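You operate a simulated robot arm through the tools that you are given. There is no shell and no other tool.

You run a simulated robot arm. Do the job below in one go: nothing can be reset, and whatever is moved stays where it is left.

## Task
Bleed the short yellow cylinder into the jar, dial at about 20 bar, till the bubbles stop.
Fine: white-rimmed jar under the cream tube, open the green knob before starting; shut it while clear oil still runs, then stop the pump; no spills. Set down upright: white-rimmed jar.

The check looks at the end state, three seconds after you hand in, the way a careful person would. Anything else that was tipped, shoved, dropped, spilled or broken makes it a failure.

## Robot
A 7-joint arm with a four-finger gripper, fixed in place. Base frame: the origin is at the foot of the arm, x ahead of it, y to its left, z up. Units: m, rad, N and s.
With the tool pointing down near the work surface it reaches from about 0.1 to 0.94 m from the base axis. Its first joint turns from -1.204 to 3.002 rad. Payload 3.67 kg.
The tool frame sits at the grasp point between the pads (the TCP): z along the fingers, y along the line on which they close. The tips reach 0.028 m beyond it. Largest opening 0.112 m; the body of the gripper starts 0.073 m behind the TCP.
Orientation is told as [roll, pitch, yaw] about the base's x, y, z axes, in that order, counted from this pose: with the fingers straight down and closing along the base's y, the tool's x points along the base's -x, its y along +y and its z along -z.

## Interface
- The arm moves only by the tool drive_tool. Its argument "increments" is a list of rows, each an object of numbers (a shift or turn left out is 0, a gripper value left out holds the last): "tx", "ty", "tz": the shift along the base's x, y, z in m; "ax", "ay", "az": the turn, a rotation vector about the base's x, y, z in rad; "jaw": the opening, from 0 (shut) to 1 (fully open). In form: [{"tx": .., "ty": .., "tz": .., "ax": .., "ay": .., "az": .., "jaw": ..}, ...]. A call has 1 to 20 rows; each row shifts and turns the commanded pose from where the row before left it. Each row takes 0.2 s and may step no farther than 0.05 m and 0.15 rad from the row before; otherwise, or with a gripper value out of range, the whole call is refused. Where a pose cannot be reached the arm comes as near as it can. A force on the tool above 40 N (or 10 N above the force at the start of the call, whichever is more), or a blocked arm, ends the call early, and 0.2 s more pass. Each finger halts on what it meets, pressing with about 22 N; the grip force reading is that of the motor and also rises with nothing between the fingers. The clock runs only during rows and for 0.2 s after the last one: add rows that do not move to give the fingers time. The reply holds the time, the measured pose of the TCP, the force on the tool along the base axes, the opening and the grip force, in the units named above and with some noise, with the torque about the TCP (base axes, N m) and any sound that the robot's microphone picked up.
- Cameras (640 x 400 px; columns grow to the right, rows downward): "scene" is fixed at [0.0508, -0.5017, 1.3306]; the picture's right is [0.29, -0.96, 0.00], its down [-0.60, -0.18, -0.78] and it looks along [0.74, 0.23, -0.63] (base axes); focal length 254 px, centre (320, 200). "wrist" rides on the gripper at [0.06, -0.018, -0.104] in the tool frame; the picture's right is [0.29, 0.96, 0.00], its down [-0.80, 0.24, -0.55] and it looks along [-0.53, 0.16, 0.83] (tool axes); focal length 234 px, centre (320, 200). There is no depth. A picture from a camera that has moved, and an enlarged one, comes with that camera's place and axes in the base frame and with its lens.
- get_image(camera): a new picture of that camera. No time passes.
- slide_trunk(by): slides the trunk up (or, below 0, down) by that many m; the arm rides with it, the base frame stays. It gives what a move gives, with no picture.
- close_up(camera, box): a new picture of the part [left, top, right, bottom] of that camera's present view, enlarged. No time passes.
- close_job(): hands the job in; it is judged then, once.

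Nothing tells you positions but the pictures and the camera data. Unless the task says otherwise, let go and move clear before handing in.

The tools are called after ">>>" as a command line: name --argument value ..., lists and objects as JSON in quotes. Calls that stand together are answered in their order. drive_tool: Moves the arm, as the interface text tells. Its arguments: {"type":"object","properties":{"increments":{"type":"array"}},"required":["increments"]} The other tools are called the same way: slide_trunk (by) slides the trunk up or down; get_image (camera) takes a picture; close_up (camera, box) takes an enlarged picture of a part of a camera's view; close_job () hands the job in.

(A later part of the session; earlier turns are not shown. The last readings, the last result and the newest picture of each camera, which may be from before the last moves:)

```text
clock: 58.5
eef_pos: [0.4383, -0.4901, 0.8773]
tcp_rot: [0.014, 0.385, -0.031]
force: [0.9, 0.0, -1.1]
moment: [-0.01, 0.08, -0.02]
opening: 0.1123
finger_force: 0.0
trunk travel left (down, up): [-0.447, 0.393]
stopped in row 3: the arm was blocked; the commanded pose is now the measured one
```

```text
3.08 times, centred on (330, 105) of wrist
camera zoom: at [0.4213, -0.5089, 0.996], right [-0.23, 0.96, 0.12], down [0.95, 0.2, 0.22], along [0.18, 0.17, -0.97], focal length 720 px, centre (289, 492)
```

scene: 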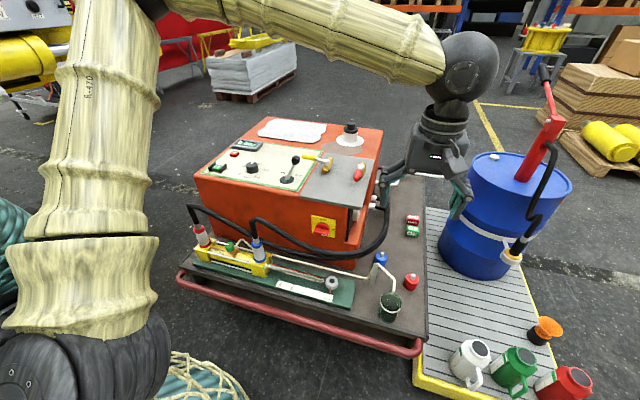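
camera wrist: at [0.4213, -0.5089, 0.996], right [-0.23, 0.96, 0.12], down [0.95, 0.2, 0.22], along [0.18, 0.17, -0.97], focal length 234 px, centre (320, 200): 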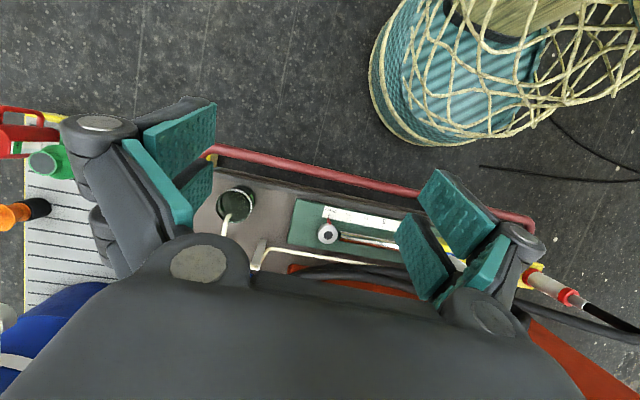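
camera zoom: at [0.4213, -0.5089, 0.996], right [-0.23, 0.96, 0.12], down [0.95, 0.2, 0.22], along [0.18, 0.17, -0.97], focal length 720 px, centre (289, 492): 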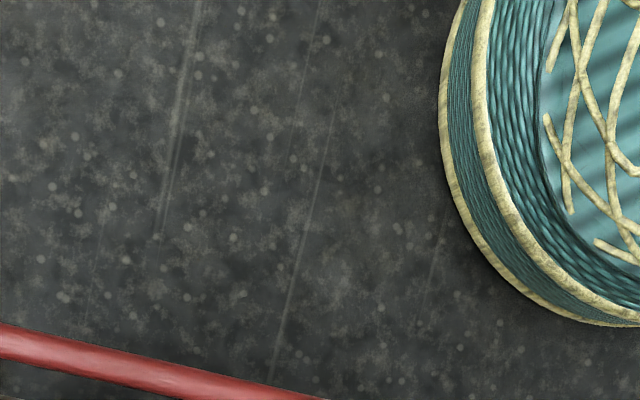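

The arm was blocked and the tool pitched unexpectedly. I'll look at the scene to find out why before I move again.

>>> get_image --camera "scene"

```text
taken
```

scene: 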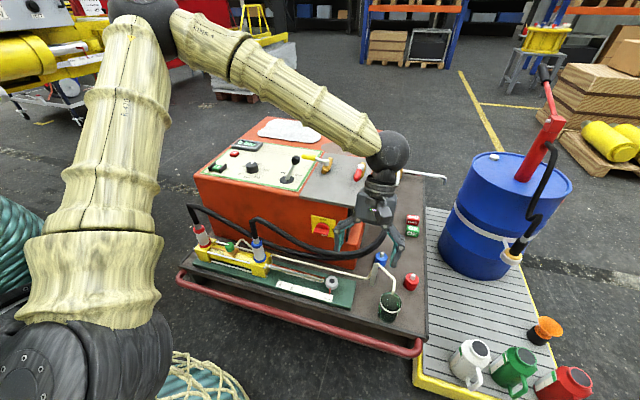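

Nothing was touched, and it looks like a jump in the arm's own posture. I'll bring the tool back upright and higher in small steps.

>>> drive_tool --increments '[{"tz": 0.02}, {"tz": 0.03}, {"tz": 0.03, "ay": -0.1}, {"tz": 0.03, "ay": -0.1}, {"ay": -0.1}, {"ay": -0.085}, {}]'

>>> get_image --camera "scene"

```text
clock: 59.5
eef_pos: [0.4206, -0.4985, 0.9096]
tcp_rot: [0.031, 0.397, -0.053]
force: [-0.2, 0.2, 0.5]
moment: [0.02, 0.04, 0.01]
opening: 0.112
finger_force: 0.0
trunk travel left (down, up): [-0.447, 0.393]
stopped in row 4: the arm was blocked; the commanded pose is now the measured one
```

```text
taken
```

scene: 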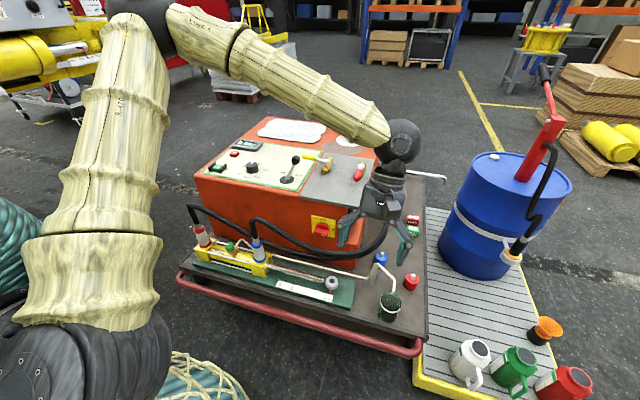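

It is blocked again when pitching back in this posture. I'll try moving outward and left without turning first, to get away from the joint limit.

>>> drive_tool --increments '[{"tx": 0.02, "ty": 0.01}, {"tx": 0.02, "ty": 0.01}, {"tx": 0.02, "ty": 0.01}, {}]'

```text
clock: 60.5
eef_pos: [0.4747, -0.4778, 0.8963]
tcp_rot: [0.039, 0.425, -0.073]
force: [0.1, -0.5, 0.1]
moment: [-0.02, -0.02, 0.02]
opening: 0.1119
finger_force: 0.0
trunk travel left (down, up): [-0.447, 0.393]
```

>>> drive_tool --increments '[{"tx": 0.015, "ty": 0.03, "tz": 0.02}, {"tx": 0.015, "ty": 0.03, "tz": 0.02}, {"tx": 0.015, "ty": 0.03, "tz": 0.02}, {"tx": 0.015, "ty": 0.03, "tz": 0.02}, {}]'

>>> get_image --camera "scene"

```text
clock: 61.0
eef_pos: [0.4741, -0.4407, 0.8512]
tcp_rot: [0.026, 0.594, -0.08]
force: [-0.2, 0.1, 0.0]
moment: [-0.02, -0.01, -0.04]
opening: 0.1119
finger_force: 0.1
trunk travel left (down, up): [-0.447, 0.393]
stopped in row 2: the arm was blocked; the commanded pose is now the measured one
```

```text
taken
```

scene: 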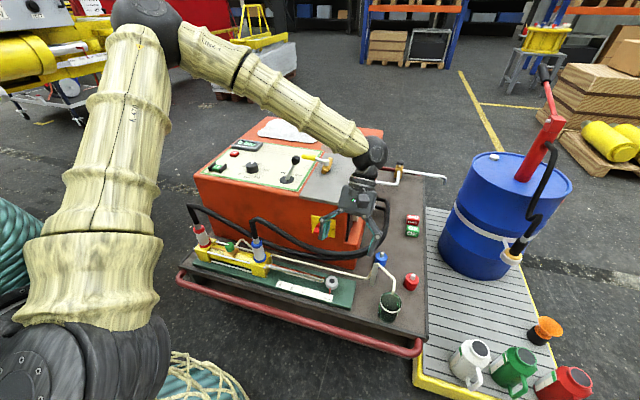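

The arm is in an awkward posture, and I don't want it reconfiguring near the equipment. I'll raise the trunk high first, then straighten it out in free air.

>>> slide_trunk --by 0.38

>>> drive_tool --increments '[{"tx": -0.02}, {"tx": -0.02}, {"tx": -0.02}, {}]'

>>> get_image --camera "scene"

```text
clock: 64.7
eef_pos: [0.4751, -0.4395, 1.2307]
tcp_rot: [0.026, 0.592, -0.079]
force: [1.1, 0.5, 0.0]
moment: [0.03, -0.01, -0.04]
opening: 0.112
finger_force: 0.0
trunk travel left (down, up): [-0.827, 0.013]
```

```text
clock: 65.7
eef_pos: [0.4107, -0.4432, 1.2231]
tcp_rot: [0.035, 0.608, -0.089]
force: [1.0, 0.8, -0.5]
moment: [0.01, -0.02, 0.01]
opening: 0.1119
finger_force: 0.2
trunk travel left (down, up): [-0.827, 0.013]
```

```text
taken
```

scene: 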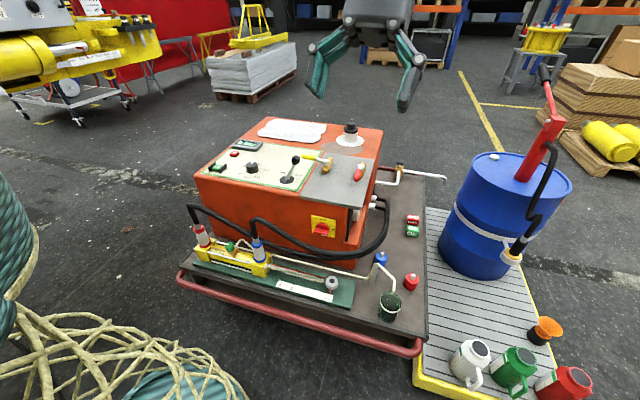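

The workspace is clear now. I'll try pitching the tool back slowly here.

>>> drive_tool --increments '[{"ay": -0.04}, {"ay": -0.04}, {"ay": -0.04}, {}]'

```text
clock: 66.7
eef_pos: [0.4052, -0.447, 1.2175]
tcp_rot: [0.042, 0.505, -0.094]
force: [-0.5, 0.2, -0.1]
moment: [-0.01, -0.01, 0.01]
opening: 0.112
finger_force: 0.0
trunk travel left (down, up): [-0.827, 0.013]
```

It follows at a slow rate. I'll continue.

>>> drive_tool --increments '[{"ay": -0.04}, {"ay": -0.04}, {"ay": -0.04}, {"ay": -0.04}, {"ay": -0.04}, {"ay": -0.04}, {}, {}]'

```text
clock: 68.7
eef_pos: [0.3969, -0.4484, 1.2016]
tcp_rot: [0.072, 0.302, -0.098]
force: [0.3, -0.5, -0.4]
moment: [0.01, -0.01, 0.0]
opening: 0.1119
finger_force: 0.0
trunk travel left (down, up): [-0.827, 0.013]
stopped in row 8: the arm was blocked; the commanded pose is now the measured one
```

It blocks when the arm is too tucked in. I'll extend outward along the same heading and then straighten the tool.

>>> drive_tool --increments '[{"tx": 0.02, "ty": -0.02, "tz": 0.01}, {"tx": 0.02, "ty": -0.02, "tz": 0.01}, {"tx": 0.02, "ty": -0.02, "tz": 0.01}, {"tx": 0.02, "ty": -0.02, "tz": 0.01}, {"tx": 0.02, "ty": -0.02, "tz": 0.01}, {"tx": 0.02, "ty": -0.02, "tz": 0.01}, {}]'

>>> drive_tool --increments '[{"ay": -0.05}, {"ay": -0.05}, {"ay": -0.05}, {"ay": -0.05}, {"ay": -0.05}, {"ay": -0.05}, {}]'

```text
clock: 70.3
eef_pos: [0.5186, -0.566, 1.2638]
tcp_rot: [0.068, 0.297, -0.096]
force: [-0.6, 0.7, 0.2]
moment: [0.01, -0.01, 0.04]
opening: 0.112
finger_force: 0.1
trunk travel left (down, up): [-0.827, 0.013]
```

```text
clock: 71.9
eef_pos: [0.5181, -0.5652, 1.2633]
tcp_rot: [0.097, 0.001, -0.091]
force: [0.0, 0.4, 0.0]
moment: [0.0, 0.01, 0.02]
opening: 0.1119
finger_force: 0.1
trunk travel left (down, up): [-0.827, 0.013]
```

The tool is vertical again at a larger radius. I'll trim the small residual roll and yaw, then swing round to the panel on an arc of constant radius, well above everything.

>>> drive_tool --increments '[{"ax": -0.05, "az": 0.045}, {"ax": -0.047, "az": 0.046}, {"tx": 0.026, "ty": 0.031}, {"tx": 0.026, "ty": 0.031}, {"tx": 0.026, "ty": 0.031}, {"tx": 0.026, "ty": 0.031}, {"tx": 0.026, "ty": 0.031}, {"tx": 0.016, "ty": 0.036}, {"tx": 0.016, "ty": 0.036}, {"tx": 0.016, "ty": 0.036}, {"tx": 0.016, "ty": 0.036}, {}]'

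>>> get_image --camera "scene"

```text
clock: 73.6
eef_pos: [0.6191, -0.4145, 1.1695]
tcp_rot: [0.01, 0.158, -0.028]
force: [-0.1, 0.3, 0.2]
moment: [0.03, -0.04, -0.01]
opening: 0.1119
finger_force: 0.0
trunk travel left (down, up): [-0.827, 0.013]
stopped in row 8: the arm was blocked; the commanded pose is now the measured one
```

```text
taken
```

scene: 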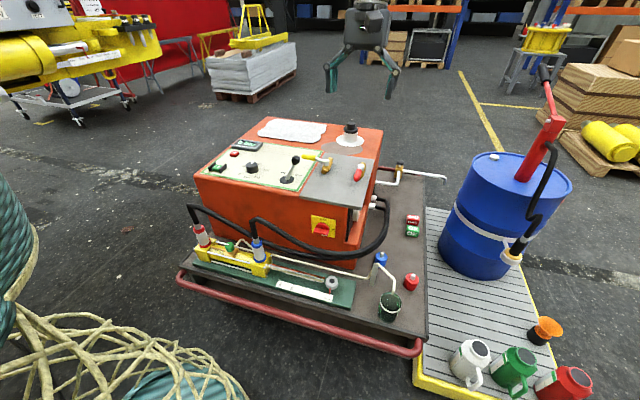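

It is blocked again when moving left. I'll lower the trunk a little so the scene camera can see how the elbow is posed.

>>> slide_trunk --by -0.22

>>> get_image --camera "scene"

```text
clock: 76.0
eef_pos: [0.6207, -0.4139, 0.9497]
tcp_rot: [0.009, 0.158, -0.028]
force: [0.3, 0.7, 0.2]
moment: [0.01, 0.04, -0.04]
opening: 0.1121
finger_force: 0.1
trunk travel left (down, up): [-0.607, 0.233]
```

```text
taken
```

scene: 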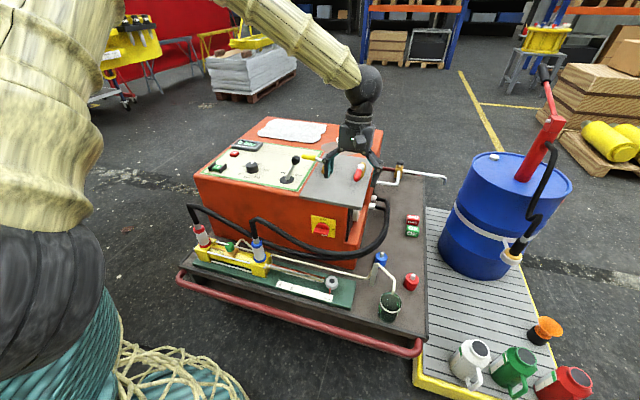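

The posture looks ordinary here. I'll test small leftward steps with pauses.

>>> drive_tool --increments '[{"tz": 0.02}, {"tz": 0.02}, {}, {}]'

>>> drive_tool --increments '[{"ay": -0.05}, {"ay": -0.05}, {"ay": -0.05}, {}, {}]'

```text
clock: 77.0
eef_pos: [0.6125, -0.4225, 0.9719]
tcp_rot: [0.019, 0.186, -0.047]
force: [0.1, 0.6, -0.4]
moment: [0.0, 0.03, 0.0]
opening: 0.1118
finger_force: 0.1
trunk travel left (down, up): [-0.607, 0.233]
```

```text
clock: 78.4
eef_pos: [0.6037, -0.4275, 0.9524]
tcp_rot: [0.026, 0.072, -0.056]
force: [-0.2, 0.1, 0.6]
moment: [0.0, 0.01, 0.01]
opening: 0.112
finger_force: 0.0
trunk travel left (down, up): [-0.607, 0.233]
stopped in row 5: the arm was blocked; the commanded pose is now the measured one
```

The elbow seems to have flopped to the left side. Stretching the arm out should pull it back in line, so I'll raise the trunk, extend to about 0.9 m, and swing left while extended.

>>> slide_trunk --by 0.22

>>> drive_tool --increments '[{"tx": 0.025, "ty": -0.022}, {"tx": 0.025, "ty": -0.022}, {"tx": 0.025, "ty": -0.022}, {"tx": 0.025, "ty": -0.022}, {"tx": 0.02, "ty": -0.018}, {}]'

>>> drive_tool --increments '[{"ay": -0.036}, {"ay": -0.036, "ax": -0.026}, {"az": 0.05}, {}]'

```text
clock: 80.7
eef_pos: [0.604, -0.4256, 1.1729]
tcp_rot: [0.024, 0.07, -0.056]
force: [0.5, 0.3, 0.1]
moment: [-0.02, 0.0, -0.02]
opening: 0.1121
finger_force: 0.1
trunk travel left (down, up): [-0.827, 0.013]
```

```text
clock: 82.1
eef_pos: [0.7256, -0.53, 1.1737]
tcp_rot: [0.022, 0.067, -0.053]
force: [0.1, 0.8, 0.8]
moment: [-0.03, -0.02, 0.02]
opening: 0.1118
finger_force: 0.1
trunk travel left (down, up): [-0.827, 0.013]
```

```text
clock: 83.1
eef_pos: [0.7253, -0.5295, 1.1741]
tcp_rot: [0.001, -0.007, -0.003]
force: [-0.1, -0.5, 0.0]
moment: [-0.01, 0.01, -0.01]
opening: 0.1121
finger_force: 0.0
trunk travel left (down, up): [-0.827, 0.013]
```

Extended and vertical. Now I'll swing left on the 0.9 m arc in a controlled way.

>>> drive_tool --increments '[{"tx": 0.0207, "ty": 0.0333}, {"tx": 0.0207, "ty": 0.0333}, {"tx": 0.0207, "ty": 0.0333}, {"tx": 0.0163, "ty": 0.035}, {"tx": 0.0163, "ty": 0.035}, {"tx": 0.0163, "ty": 0.035}, {}]'

>>> drive_tool --increments '[{"tx": 0.0117, "ty": 0.0373}, {"tx": 0.0117, "ty": 0.0373}, {"tx": 0.0117, "ty": 0.0373}, {"tx": 0.0067, "ty": 0.038}, {"tx": 0.0067, "ty": 0.038}, {"tx": 0.0067, "ty": 0.038}, {}]'

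>>> get_image --camera "scene"

```text
clock: 84.7
eef_pos: [0.8353, -0.3281, 1.1774]
tcp_rot: [0.0, -0.005, -0.004]
force: [1.2, 0.0, -0.6]
moment: [0.02, 0.02, 0.02]
opening: 0.1122
finger_force: 0.0
trunk travel left (down, up): [-0.827, 0.013]
```

```text
clock: 86.3
eef_pos: [0.8876, -0.1153, 1.1642]
tcp_rot: [0.007, 0.013, -0.019]
force: [-0.8, 0.8, 0.4]
moment: [-0.01, 0.0, 0.03]
opening: 0.1119
finger_force: 0.1
trunk travel left (down, up): [-0.827, 0.013]
```

```text
taken
```

scene: 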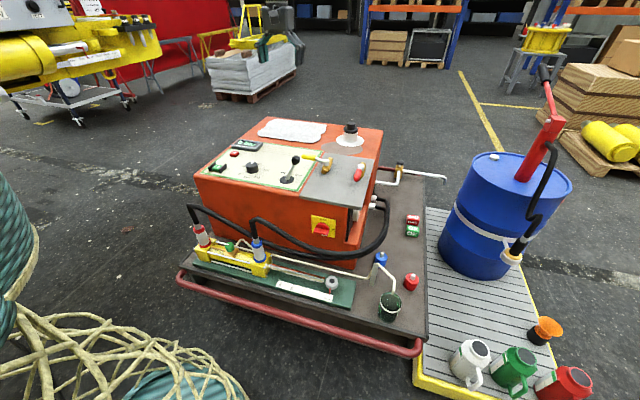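

The swing works, but near here the shoulder starts to sag, as if it cannot raise further in this posture. Working with the trunk high and the arm low should avoid that, so I'll lower the arm and test small leftward moves.

>>> drive_tool --increments '[{"tz": -0.04}, {"tz": -0.04}, {"tz": -0.04}, {"tz": -0.03}, {}]'

>>> drive_tool --increments '[{"ty": 0.02}, {"ty": 0.02}, {"ty": 0.02}, {}]'

```text
clock: 87.5
eef_pos: [0.8884, -0.1003, 1.0244]
tcp_rot: [-0.002, -0.005, -0.003]
force: [-0.4, 0.1, 0.5]
moment: [-0.04, -0.02, 0.01]
opening: 0.1122
finger_force: 0.0
trunk travel left (down, up): [-0.827, 0.013]
```

```text
clock: 88.5
eef_pos: [0.889, -0.0455, 1.0245]
tcp_rot: [0.007, -0.006, 0.002]
force: [-0.8, 1.0, -0.1]
moment: [0.01, -0.01, -0.02]
opening: 0.112
finger_force: 0.0
out of reach, approached as far as the arm can: row 3
trunk travel left (down, up): [-0.827, 0.013]
```

Tracking is exact again with the arm lower. It now reports a joint limit at y ≈ -0.04, so I'll test whether yawing the tool relieves it.

>>> drive_tool --increments '[{"ty": -0.02}, {"az": 0.1}, {"az": 0.1}, {"ty": 0.02}, {"ty": 0.02}, {"ty": 0.02}, {}]'

```text
clock: 90.1
eef_pos: [0.8898, -0.0051, 1.0247]
tcp_rot: [0.0, -0.004, 0.196]
force: [0.1, 0.0, 0.0]
moment: [0.0, -0.01, 0.0]
opening: 0.112
finger_force: 0.0
trunk travel left (down, up): [-0.827, 0.013]
```

With the tool yawed a little the arm moves freely, so this posture favours positive yaw. That suits the dial, which must turn counter-clockwise. I'll look at the panel from here.

>>> drive_tool --increments '[{"tx": -0.04, "ty": 0.01, "az": 0.03}, {"tx": -0.04, "ty": 0.01, "az": 0.03}, {"tx": -0.03}, {}]'

>>> get_image --camera "wrist"

>>> get_image --camera "scene"

```text
clock: 91.1
eef_pos: [0.7791, 0.0101, 1.0171]
tcp_rot: [0.004, 0.006, 0.248]
force: [-0.5, 0.4, 0.2]
moment: [0.0, 0.03, -0.04]
opening: 0.112
finger_force: 0.0
trunk travel left (down, up): [-0.827, 0.013]
```

```text
taken
camera wrist: at [0.7254, -0.0222, 1.1219], right [-0.51, 0.86, 0.01], down [0.72, 0.43, 0.55], along [0.47, 0.29, -0.83], focal length 234 px, centre (320, 200)
```

wrist: 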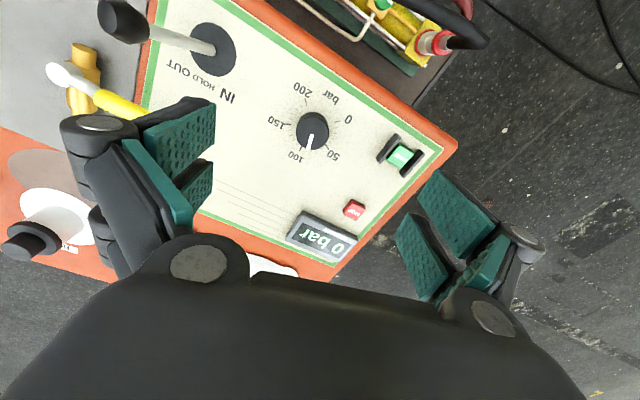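

```text
taken
```

scene: 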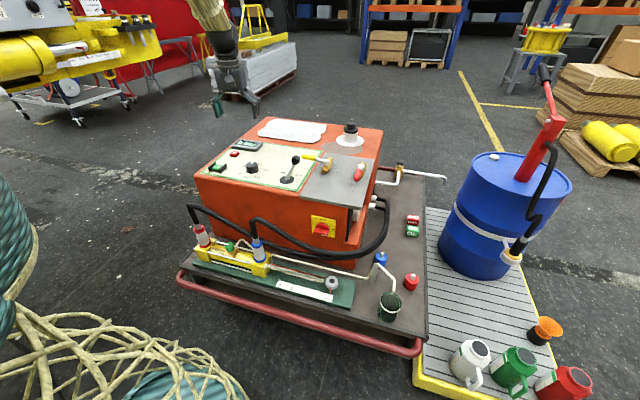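

Clear view of the panel. I'll enlarge the dial, the buttons and the lever.

>>> close_up --camera "wrist" --box '[240, 70, 440, 270]'

>>> close_up --camera "wrist" --box '[60, 0, 260, 130]'

```text
2.00 times, centred on (340, 170) of wrist
camera zoom: at [0.7254, -0.0222, 1.1219], right [-0.51, 0.86, 0.01], down [0.72, 0.43, 0.55], along [0.47, 0.29, -0.83], focal length 468 px, centre (280, 260)
```

zoom: 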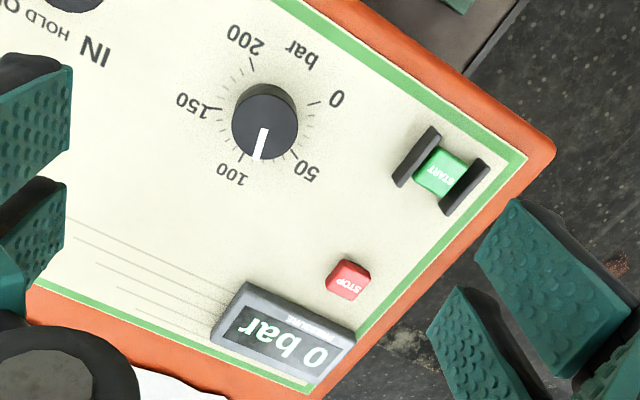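

```text
3.08 times, centred on (160, 65) of wrist
camera zoom: at [0.7254, -0.0222, 1.1219], right [-0.51, 0.86, 0.01], down [0.72, 0.43, 0.55], along [0.47, 0.29, -0.83], focal length 720 px, centre (812, 615)
```

zoom: 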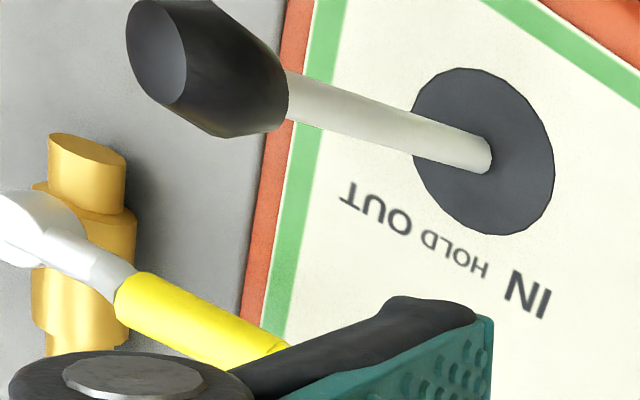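

The lever already leans to OUT, the dial points near 90–100, and the dial top is near (0.817, 0.021, 0.79). I'll center over the dial and come down partway to check.

>>> drive_tool --increments '[{"tx": 0.019, "ty": 0.005, "jaw": 0.75}, {"tx": 0.019, "ty": 0.006}, {"tz": -0.04}, {"tz": -0.04}, {"tz": -0.04}, {}]'

>>> get_image --camera "wrist"

>>> close_up --camera "scene" --box '[190, 100, 330, 200]'

```text
clock: 92.5
eef_pos: [0.8181, 0.0274, 0.9047]
tcp_rot: [-0.002, -0.004, 0.257]
force: [-0.5, -0.7, 0.0]
moment: [-0.01, -0.05, 0.0]
opening: 0.0839
finger_force: 0.0
trunk travel left (down, up): [-0.827, 0.013]
```

```text
taken
camera wrist: at [0.7649, -0.0054, 1.0078], right [-0.52, 0.85, 0.0], down [0.71, 0.43, 0.56], along [0.48, 0.29, -0.83], focal length 234 px, centre (320, 200)
```

wrist: 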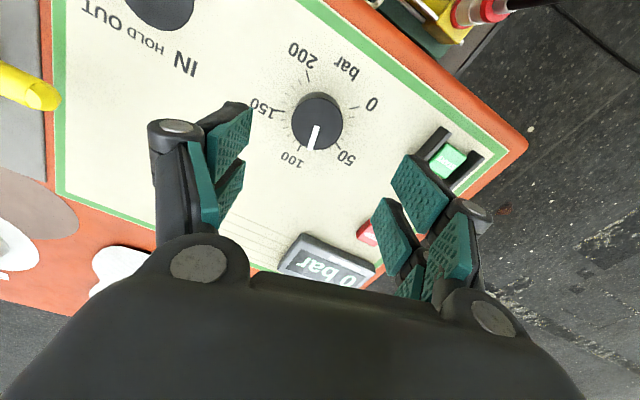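

```text
4.00 times, centred on (260, 150) of scene
camera zoom: at [0.0508, -0.5017, 1.3306], right [0.29, -0.96, 0.0], down [-0.6, -0.18, -0.78], along [0.74, 0.23, -0.63], focal length 1015 px, centre (560, 400)
```

zoom: 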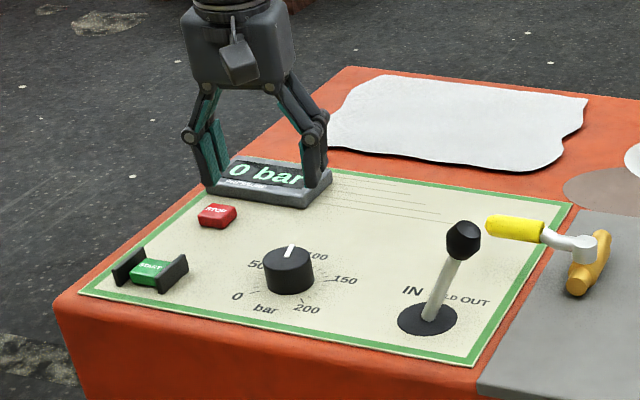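

The dial centre is about (0.816, 0.022). I'll shift 5 mm and descend to just above it.

>>> drive_tool --increments '[{"tx": -0.001, "ty": -0.005, "tz": -0.02}, {"tz": -0.03}, {"tz": -0.015}, {}]'

>>> get_image --camera "wrist"

>>> close_up --camera "scene" --box '[210, 120, 300, 190]'

```text
clock: 93.5
eef_pos: [0.8179, 0.0215, 0.8382]
tcp_rot: [-0.001, -0.004, 0.256]
force: [0.6, 0.1, -0.2]
moment: [-0.03, -0.01, 0.02]
opening: 0.0838
finger_force: 0.1
trunk travel left (down, up): [-0.827, 0.013]
```

```text
taken
camera wrist: at [0.7643, -0.0113, 0.9427], right [-0.52, 0.85, 0.0], down [0.71, 0.43, 0.56], along [0.48, 0.29, -0.83], focal length 234 px, centre (320, 200)
```

wrist: 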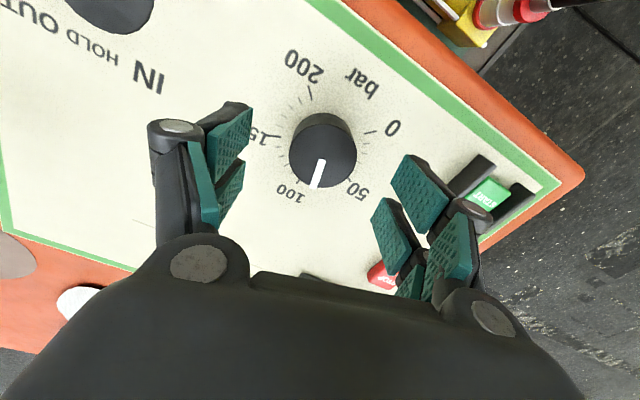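

```text
5.71 times, centred on (255, 155) of scene
camera zoom: at [0.0508, -0.5017, 1.3306], right [0.29, -0.96, 0.0], down [-0.6, -0.18, -0.78], along [0.74, 0.23, -0.63], focal length 1450 px, centre (691, 457)
```

zoom: 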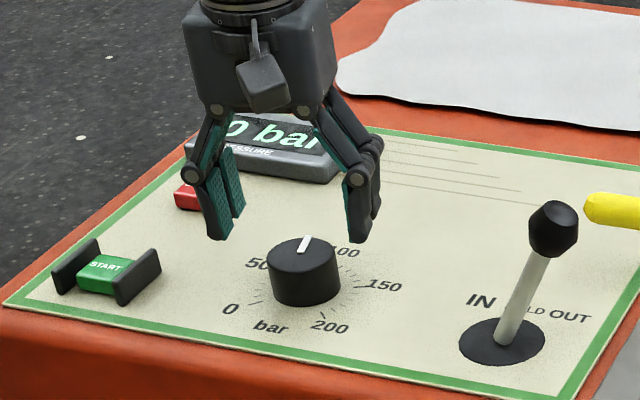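

Alignment is good to a few millimetres. I'll trim it, go down to put the fingertips around the dial, and close.

>>> drive_tool --increments '[{"tx": -0.003, "ty": -0.002, "tz": -0.012}, {"tz": -0.012}, {"tz": -0.012}, {}]'

>>> close_up --camera "scene" --box '[210, 120, 300, 190]'

>>> get_image --camera "wrist"

```text
clock: 94.5
eef_pos: [0.8137, 0.019, 0.8027]
tcp_rot: [0.001, -0.005, 0.256]
force: [0.1, 0.0, -0.5]
moment: [0.0, -0.01, 0.0]
opening: 0.0843
finger_force: 0.1
trunk travel left (down, up): [-0.827, 0.013]
```

```text
5.71 times, centred on (255, 155) of scene
camera zoom: at [0.0508, -0.5017, 1.3306], right [0.29, -0.96, 0.0], down [-0.6, -0.18, -0.78], along [0.74, 0.23, -0.63], focal length 1450 px, centre (691, 457)
```

zoom: 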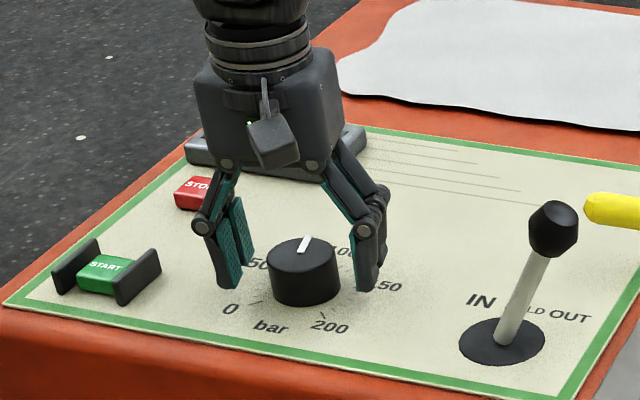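

```text
taken
camera wrist: at [0.7593, -0.0136, 0.9071], right [-0.52, 0.85, 0.0], down [0.71, 0.43, 0.56], along [0.48, 0.29, -0.83], focal length 234 px, centre (320, 200)
```

wrist: 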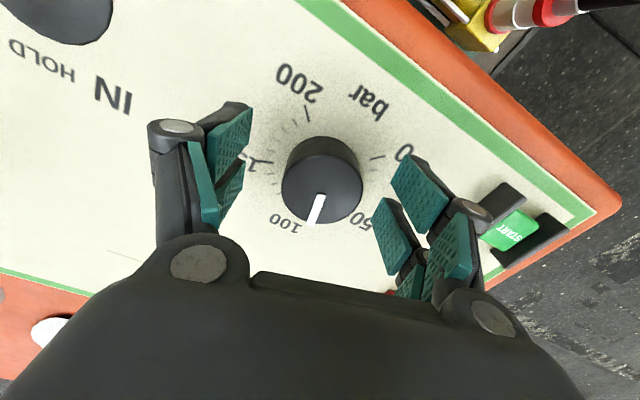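

The fingertips straddle the dial evenly. I'll close on it.

>>> drive_tool --increments '[{"jaw": 0.65}, {"jaw": 0.55}, {"jaw": 0.48}, {"jaw": 0.44}, {"jaw": 0.4}, {"jaw": 0.35}, {}]'

>>> get_image --camera "wrist"

```text
clock: 96.1
eef_pos: [0.8119, 0.0215, 0.8034]
tcp_rot: [0.0, -0.005, 0.258]
force: [-5.8, 20.2, 3.3]
moment: [0.62, -0.06, 0.17]
opening: 0.0508
finger_force: 11.0
trunk travel left (down, up): [-0.827, 0.013]
```

```text
taken
camera wrist: at [0.7587, -0.0118, 0.9074], right [-0.52, 0.85, 0.0], down [0.71, 0.43, 0.56], along [0.48, 0.29, -0.83], focal length 234 px, centre (320, 200)
```

wrist: 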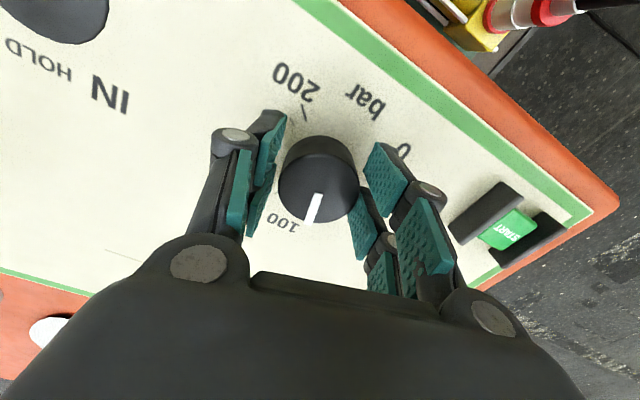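

Only one pad is pressing, so I'll shift along the jaw axis to balance the grip.

>>> drive_tool --increments '[{"tx": -0.0006, "ty": 0.002}, {"tx": -0.0004, "ty": 0.0015}, {}]'

```text
clock: 96.9
eef_pos: [0.8117, 0.0226, 0.8041]
tcp_rot: [-0.002, -0.005, 0.256]
force: [-7.7, 13.2, 5.7]
moment: [0.53, 0.19, 0.15]
opening: 0.0481
finger_force: 9.1
trunk travel left (down, up): [-0.827, 0.013]
```

>>> drive_tool --increments '[{"tx": -0.0008, "ty": 0.002}, {"tx": -0.0008, "ty": 0.002}, {}, {}]'

>>> get_image --camera "wrist"

```text
clock: 97.9
eef_pos: [0.812, 0.0235, 0.8037]
tcp_rot: [-0.001, -0.006, 0.258]
force: [3.5, -20.0, 2.8]
moment: [-1.14, -0.42, -0.19]
opening: 0.0469
finger_force: 44.9
trunk travel left (down, up): [-0.827, 0.013]
```

```text
taken
camera wrist: at [0.7584, -0.0096, 0.9075], right [-0.52, 0.85, 0.0], down [0.71, 0.43, 0.56], along [0.48, 0.29, -0.83], focal length 234 px, centre (320, 200)
```

wrist: 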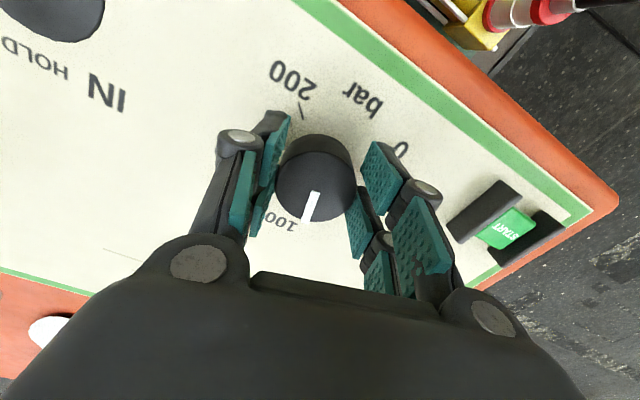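

Now both pads grip but I have pushed slightly too far. I'll back off a couple of millimetres.

>>> drive_tool --increments '[{"tx": 0.0005, "ty": -0.0015}, {"tx": 0.0002, "ty": -0.0008}, {}]'

```text
clock: 98.7
eef_pos: [0.812, 0.0224, 0.804]
tcp_rot: [0.0, -0.005, 0.257]
force: [3.3, -21.7, 4.7]
moment: [-0.59, -0.2, -0.15]
opening: 0.0469
finger_force: 45.3
trunk travel left (down, up): [-0.827, 0.013]
```

>>> drive_tool --increments '[{"tx": 0.0004, "ty": -0.0015}, {"tx": 0.0004, "ty": -0.0015}, {}]'

```text
clock: 99.5
eef_pos: [0.8126, 0.0219, 0.8026]
tcp_rot: [0.001, -0.004, 0.258]
force: [-4.2, -7.5, -1.9]
moment: [0.59, -0.73, -0.05]
opening: 0.0469
finger_force: 45.0
trunk travel left (down, up): [-0.827, 0.013]
```

Balanced enough. Now I'll turn counter-clockwise a little and check that the dial follows.

>>> drive_tool --increments '[{"az": 0.08}, {"az": 0.08}, {"az": 0.08}, {"az": 0.08}, {"az": 0.08}, {}]'

>>> get_image --camera "wrist"

```text
clock: 100.9
eef_pos: [0.8132, 0.0208, 0.8039]
tcp_rot: [-0.001, -0.004, 0.659]
force: [-2.2, -6.7, -2.2]
moment: [-0.23, -0.18, -0.04]
opening: 0.0466
finger_force: 44.9
trunk travel left (down, up): [-0.827, 0.013]
```

```text
taken
camera wrist: at [0.7771, -0.0312, 0.9076], right [-0.81, 0.58, 0.0], down [0.48, 0.68, 0.56], along [0.33, 0.45, -0.83], focal length 234 px, centre (320, 200)
```

wrist: 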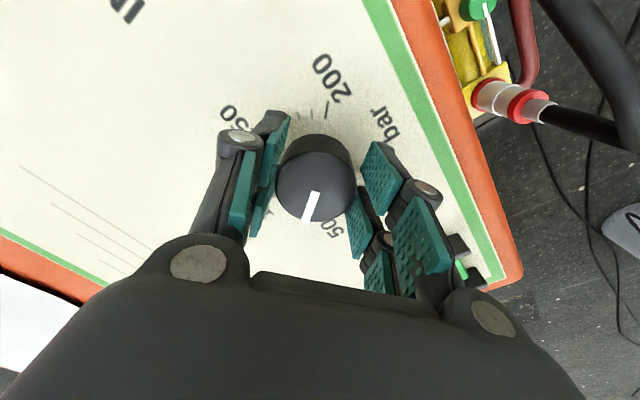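

The dial follows the gripper, and its mark has moved from about 82 toward 65. I need roughly 1.05 rad more, so I'll turn 0.9 and check.

>>> drive_tool --increments '[{"az": 0.09}, {"az": 0.09}, {"az": 0.09}, {"az": 0.09}, {"az": 0.09}, {"az": 0.09}, {"az": 0.09}, {"az": 0.09}, {"az": 0.09}, {"az": 0.09}, {}]'

>>> get_image --camera "wrist"

>>> close_up --camera "scene" --box '[210, 120, 300, 190]'

```text
clock: 102.4
eef_pos: [0.8164, 0.0162, 0.8039]
tcp_rot: [-0.007, -0.003, 1.223]
force: [9.7, -17.6, -12.8]
moment: [0.58, -0.65, -0.16]
opening: 0.0468
finger_force: 45.0
trunk travel left (down, up): [-0.827, 0.013]
stopped in row 7: the force on the tool passed its limit at 41 N (the readings are from after the stop); the commanded pose is now the measured one
```

```text
taken
camera wrist: at [0.8133, -0.0451, 0.9078], right [-1.0, 0.05, -0.01], down [0.04, 0.83, 0.55], along [0.04, 0.55, -0.83], focal length 234 px, centre (320, 200)
```

wrist: 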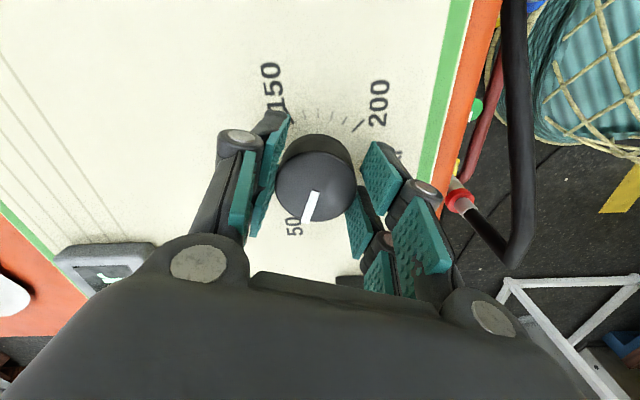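

```text
5.71 times, centred on (255, 155) of scene
camera zoom: at [0.0508, -0.5017, 1.3306], right [0.29, -0.96, 0.0], down [-0.6, -0.18, -0.78], along [0.74, 0.23, -0.63], focal length 1450 px, centre (691, 457)
```

zoom: 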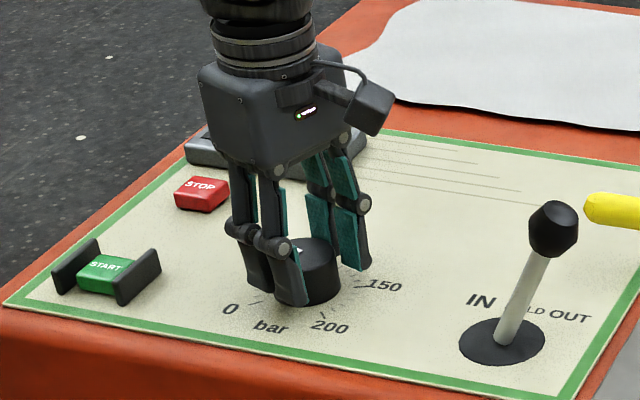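

The stop came from a small offset between the tool axis and the dial axis, about 7 mm. The mark is now near 40, so I'll continue and let the tool follow the dial's circle.

>>> drive_tool --increments '[{"tx": 0.001, "ty": -0.001}, {"az": 0.075, "tx": 0.0006}, {"az": 0.075, "tx": 0.0006}, {"az": 0.075, "tx": 0.0006}, {}]'

>>> get_image --camera "wrist"

```text
clock: 103.6
eef_pos: [0.8199, 0.0166, 0.8039]
tcp_rot: [-0.005, -0.005, 1.451]
force: [4.4, -18.5, -10.5]
moment: [-1.35, 0.16, -0.05]
opening: 0.0467
finger_force: 45.1
trunk travel left (down, up): [-0.827, 0.013]
```

```text
taken
camera wrist: at [0.8295, -0.0452, 0.9077], right [-0.99, -0.17, -0.01], down [-0.14, 0.82, 0.56], along [-0.09, 0.55, -0.83], focal length 234 px, centre (320, 200)
```

wrist: 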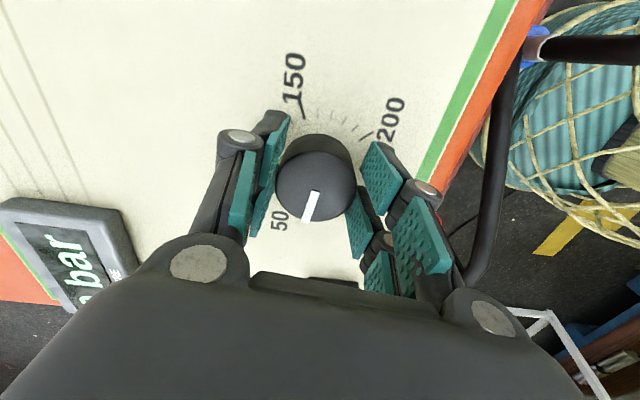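

>>> drive_tool --increments '[{"ty": -0.0012}, {"az": 0.07, "tx": 0.0005, "ty": -0.0003}, {"az": 0.07, "tx": 0.0005, "ty": -0.0002}, {"az": 0.07, "tx": 0.0005}, {}]'

>>> get_image --camera "wrist"

>>> close_up --camera "scene" --box '[210, 120, 300, 190]'

```text
clock: 104.8
eef_pos: [0.8217, 0.0169, 0.8039]
tcp_rot: [-0.004, -0.007, 1.662]
force: [6.5, -5.2, -19.3]
moment: [0.17, -0.47, -0.08]
opening: 0.0466
finger_force: 44.9
trunk travel left (down, up): [-0.827, 0.013]
```

```text
taken
camera wrist: at [0.844, -0.0418, 0.9077], right [-0.93, -0.37, -0.01], down [-0.31, 0.77, 0.56], along [-0.2, 0.52, -0.83], focal length 234 px, centre (320, 200)
```

wrist: 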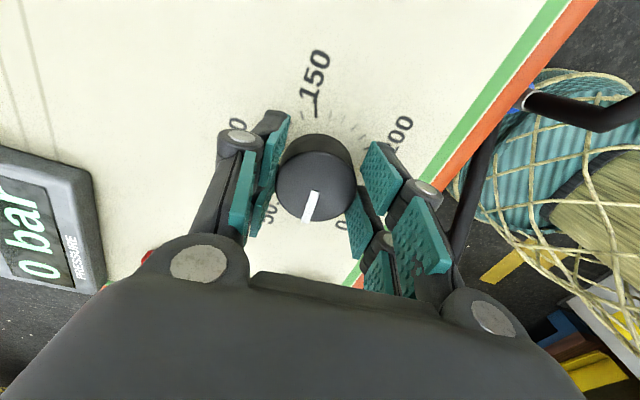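

```text
5.71 times, centred on (255, 155) of scene
camera zoom: at [0.0508, -0.5017, 1.3306], right [0.29, -0.96, 0.0], down [-0.6, -0.18, -0.78], along [0.74, 0.23, -0.63], focal length 1450 px, centre (691, 457)
```

zoom: 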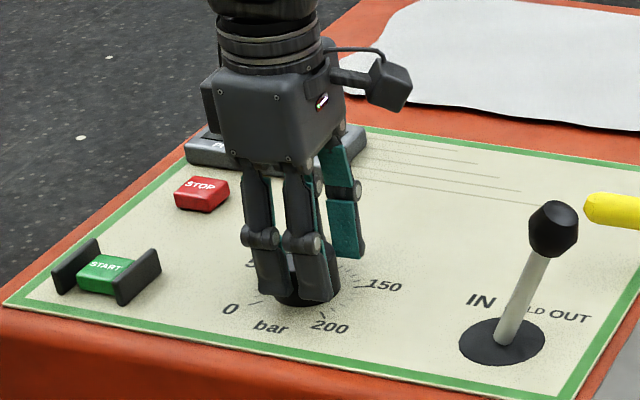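

The mark is now between 50 and 0. I'll enlarge it to read the scale.

>>> close_up --camera "wrist" --box '[240, 90, 420, 250]'

```text
2.50 times, centred on (330, 170) of wrist
camera zoom: at [0.844, -0.0418, 0.9077], right [-0.93, -0.37, -0.01], down [-0.31, 0.77, 0.56], along [-0.2, 0.52, -0.83], focal length 585 px, centre (295, 275)
```

zoom: 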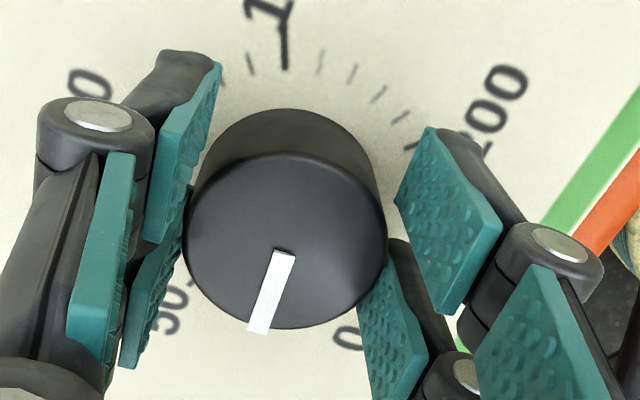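

From the geometry, the mark is at about 96° against a scale of 1.345° per bar, so it reads about 29 bar. Another 0.2 rad gives about 20, so I'll turn that, open, and look from above.

>>> drive_tool --increments '[{"az": 0.07, "tx": 0.0005}, {"az": 0.07, "tx": 0.0005}, {"az": 0.06, "tx": 0.0005}, {}, {"jaw": 0.5}, {"jaw": 0.6}, {"jaw": 0.75}, {}]'

>>> close_up --camera "wrist" --box '[220, 80, 440, 260]'

```text
clock: 106.6
eef_pos: [0.8224, 0.015, 0.8062]
tcp_rot: [-0.006, -0.006, 1.863]
force: [-0.6, 0.1, -0.1]
moment: [-0.01, -0.03, 0.0]
opening: 0.0841
finger_force: 0.0
trunk travel left (down, up): [-0.827, 0.013]
```

```text
2.22 times, centred on (330, 170) of wrist
camera zoom: at [0.8562, -0.0369, 0.9094], right [-0.84, -0.55, -0.01], down [-0.46, 0.69, 0.56], along [-0.3, 0.47, -0.83], focal length 520 px, centre (298, 267)
```

zoom: 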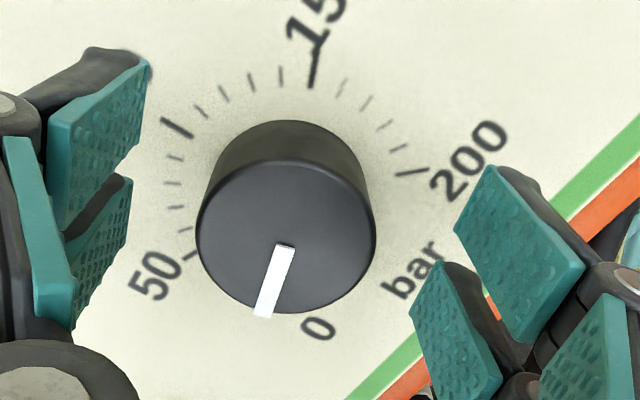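

The mark sits at about 107°, which reads 20 bar. Next is the green knob: I'll rise clear and move over the cylinder to look at it closely.

>>> drive_tool --increments '[{"tz": 0.02}, {"tz": 0.04}, {"tz": 0.04}, {"tz": 0.03}, {"jaw": 1.0}, {}]'

>>> drive_tool --increments '[{"tx": -0.04, "ty": 0.003}, {"tx": -0.04, "ty": 0.003}, {"tx": -0.04, "ty": 0.003}, {"tx": -0.04, "ty": 0.003}, {}]'

>>> get_image --camera "wrist"

>>> get_image --camera "scene"

```text
clock: 108.0
eef_pos: [0.8239, 0.0183, 0.9345]
tcp_rot: [-0.007, -0.004, 1.86]
force: [0.5, -0.1, -0.4]
moment: [-0.02, -0.02, 0.04]
opening: 0.1119
finger_force: 0.1
trunk travel left (down, up): [-0.827, 0.013]
```

```text
clock: 109.2
eef_pos: [0.6619, 0.0282, 0.9347]
tcp_rot: [-0.004, -0.006, 1.86]
force: [-0.3, 0.4, -0.7]
moment: [-0.01, -0.01, -0.01]
opening: 0.1118
finger_force: 0.0
trunk travel left (down, up): [-0.827, 0.013]
```

```text
taken
camera wrist: at [0.6971, -0.0248, 1.0376], right [-0.84, -0.55, -0.01], down [-0.46, 0.69, 0.56], along [-0.3, 0.47, -0.83], focal length 234 px, centre (320, 200)
```

wrist: 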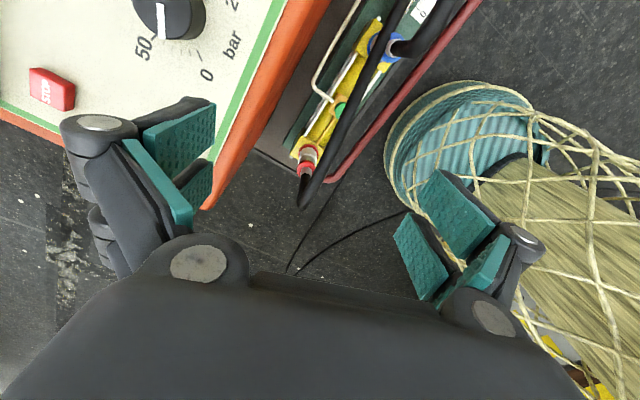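

```text
taken
```

scene: 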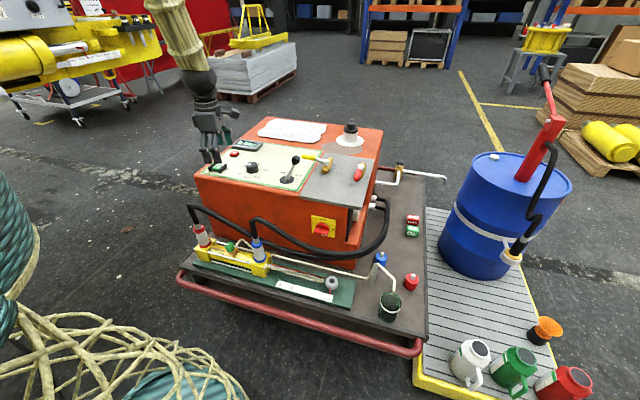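

>>> close_up --camera "wrist" --box '[260, 0, 460, 220]'

>>> close_up --camera "scene" --box '[180, 195, 290, 285]'

```text
1.82 times, centred on (360, 110) of wrist
camera zoom: at [0.6971, -0.0248, 1.0376], right [-0.84, -0.55, -0.01], down [-0.46, 0.69, 0.56], along [-0.3, 0.47, -0.83], focal length 426 px, centre (247, 364)
```

zoom: 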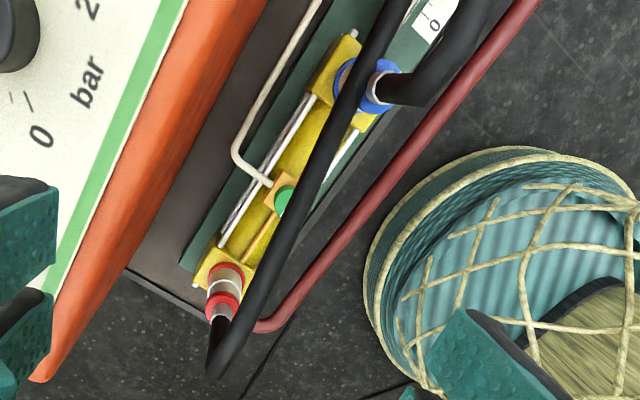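

```text
4.44 times, centred on (235, 240) of scene
camera zoom: at [0.0508, -0.5017, 1.3306], right [0.29, -0.96, 0.0], down [-0.6, -0.18, -0.78], along [0.74, 0.23, -0.63], focal length 1128 px, centre (698, 22)
```

zoom: 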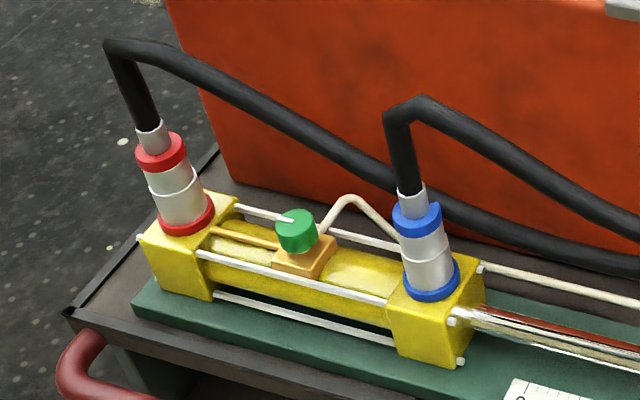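

The red hose runs right above the green knob (about x 0.608, z 0.66), so a straight-down approach is blocked. I'll have to come in tilted from the front, beneath the hose, so first I'll back off toward the robot and see how the arm is posed.

>>> drive_tool --increments '[{"tx": -0.04}, {"tx": -0.04}, {"tx": -0.04}, {"tx": -0.04}, {"tx": -0.03}, {}]'

>>> slide_trunk --by -0.2

>>> get_image --camera "scene"

>>> get_image --camera "wrist"

```text
clock: 110.6
eef_pos: [0.467, 0.0252, 0.9322]
tcp_rot: [0.01, -0.018, 1.844]
force: [0.0, 1.1, 0.7]
moment: [0.01, 0.0, 0.02]
opening: 0.1118
finger_force: 0.1
trunk travel left (down, up): [-0.827, 0.013]
```

```text
clock: 112.8
eef_pos: [0.4696, 0.0278, 0.7366]
tcp_rot: [0.002, -0.021, 1.843]
force: [-0.7, -0.2, -0.4]
moment: [0.01, -0.02, -0.01]
opening: 0.1122
finger_force: 0.0
trunk travel left (down, up): [-0.627, 0.213]
```

```text
taken
```

scene: 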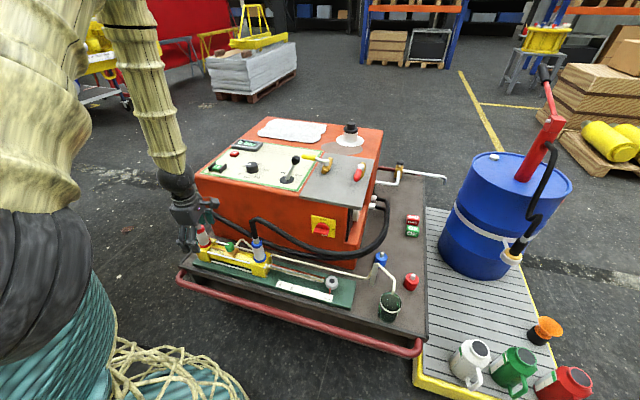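

```text
taken
camera wrist: at [0.5051, -0.0272, 0.839], right [-0.85, -0.53, -0.01], down [-0.44, 0.69, 0.57], along [-0.3, 0.48, -0.82], focal length 234 px, centre (320, 200)
```

wrist: 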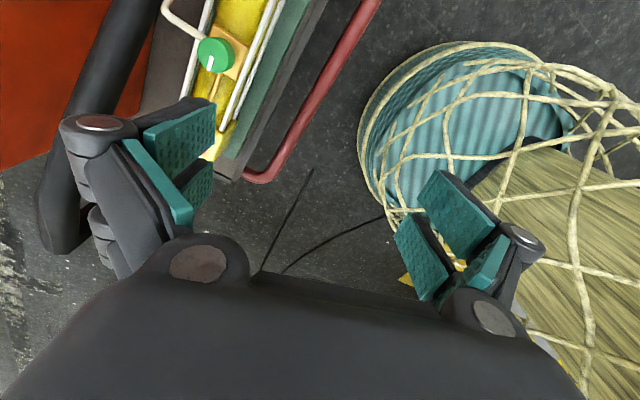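

Good view of the green knob and its white mark from here. I'll enlarge it.

>>> close_up --camera "wrist" --box '[150, 0, 290, 130]'

>>> close_up --camera "scene" --box '[205, 220, 265, 270]'

```text
3.08 times, centred on (220, 65) of wrist
camera zoom: at [0.5051, -0.0272, 0.839], right [-0.85, -0.53, -0.01], down [-0.44, 0.69, 0.57], along [-0.3, 0.48, -0.82], focal length 720 px, centre (628, 615)
```

zoom: 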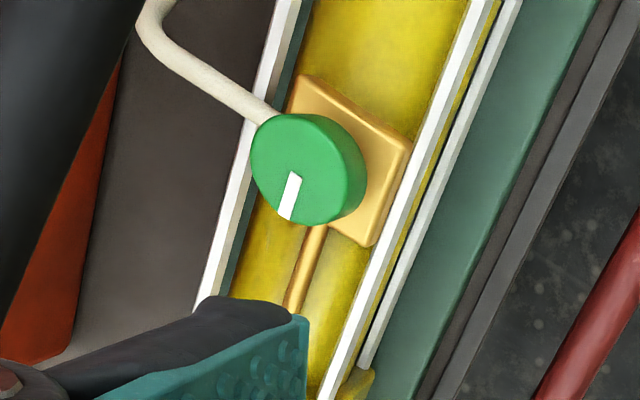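

```text
8.00 times, centred on (235, 245) of scene
camera zoom: at [0.0508, -0.5017, 1.3306], right [0.29, -0.96, 0.0], down [-0.6, -0.18, -0.78], along [0.74, 0.23, -0.63], focal length 2030 px, centre (1000, -160)
```

zoom: 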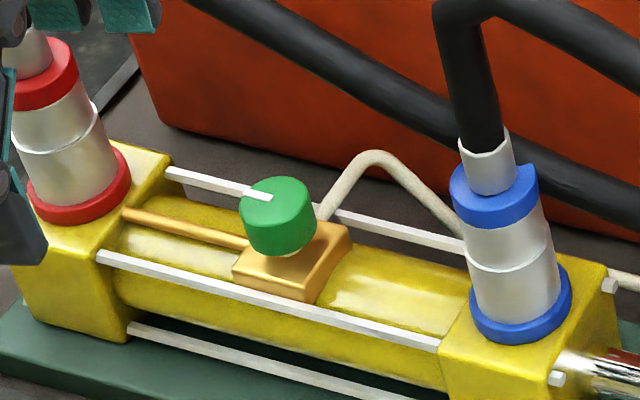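

The knob's top is near (0.594, 0.044, 0.543), with its mark pointing toward the red coupler. I'll raise a bit and test whether this posture can hold the tool tilted outward with the camera side up.

>>> drive_tool --increments '[{"tz": 0.03, "tx": -0.01}, {"az": 0.1}, {"az": 0.1}, {"az": 0.1}, {"az": 0.1}, {"az": 0.1}, {"az": 0.1}, {"az": 0.1}, {}]'

>>> drive_tool --increments '[{"ay": -0.1, "ax": 0.06}, {"ay": -0.1, "ax": 0.06}, {"ay": -0.1, "ax": 0.06}, {}]'

>>> get_image --camera "scene"

```text
clock: 114.8
eef_pos: [0.4598, 0.0272, 0.7617]
tcp_rot: [-0.004, -0.024, 2.544]
force: [0.2, -1.1, 0.7]
moment: [0.02, 0.0, 0.01]
opening: 0.1121
finger_force: 0.0
trunk travel left (down, up): [-0.627, 0.213]
```

```text
clock: 115.8
eef_pos: [0.4599, 0.027, 0.767]
tcp_rot: [-0.326, 0.146, 2.537]
force: [-0.1, 0.2, -0.5]
moment: [0.0, -0.05, 0.02]
opening: 0.1117
finger_force: 0.0
trunk travel left (down, up): [-0.627, 0.213]
```

```text
taken
```

scene: 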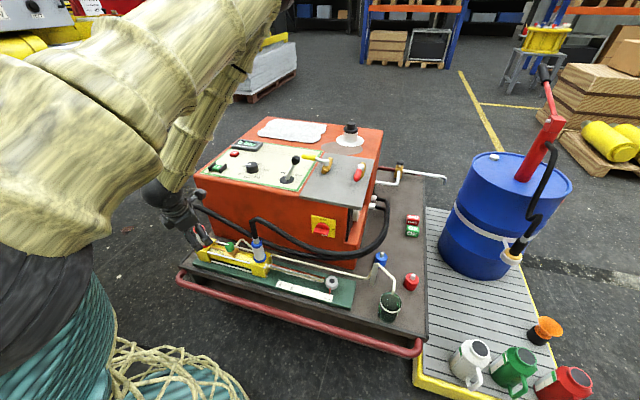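

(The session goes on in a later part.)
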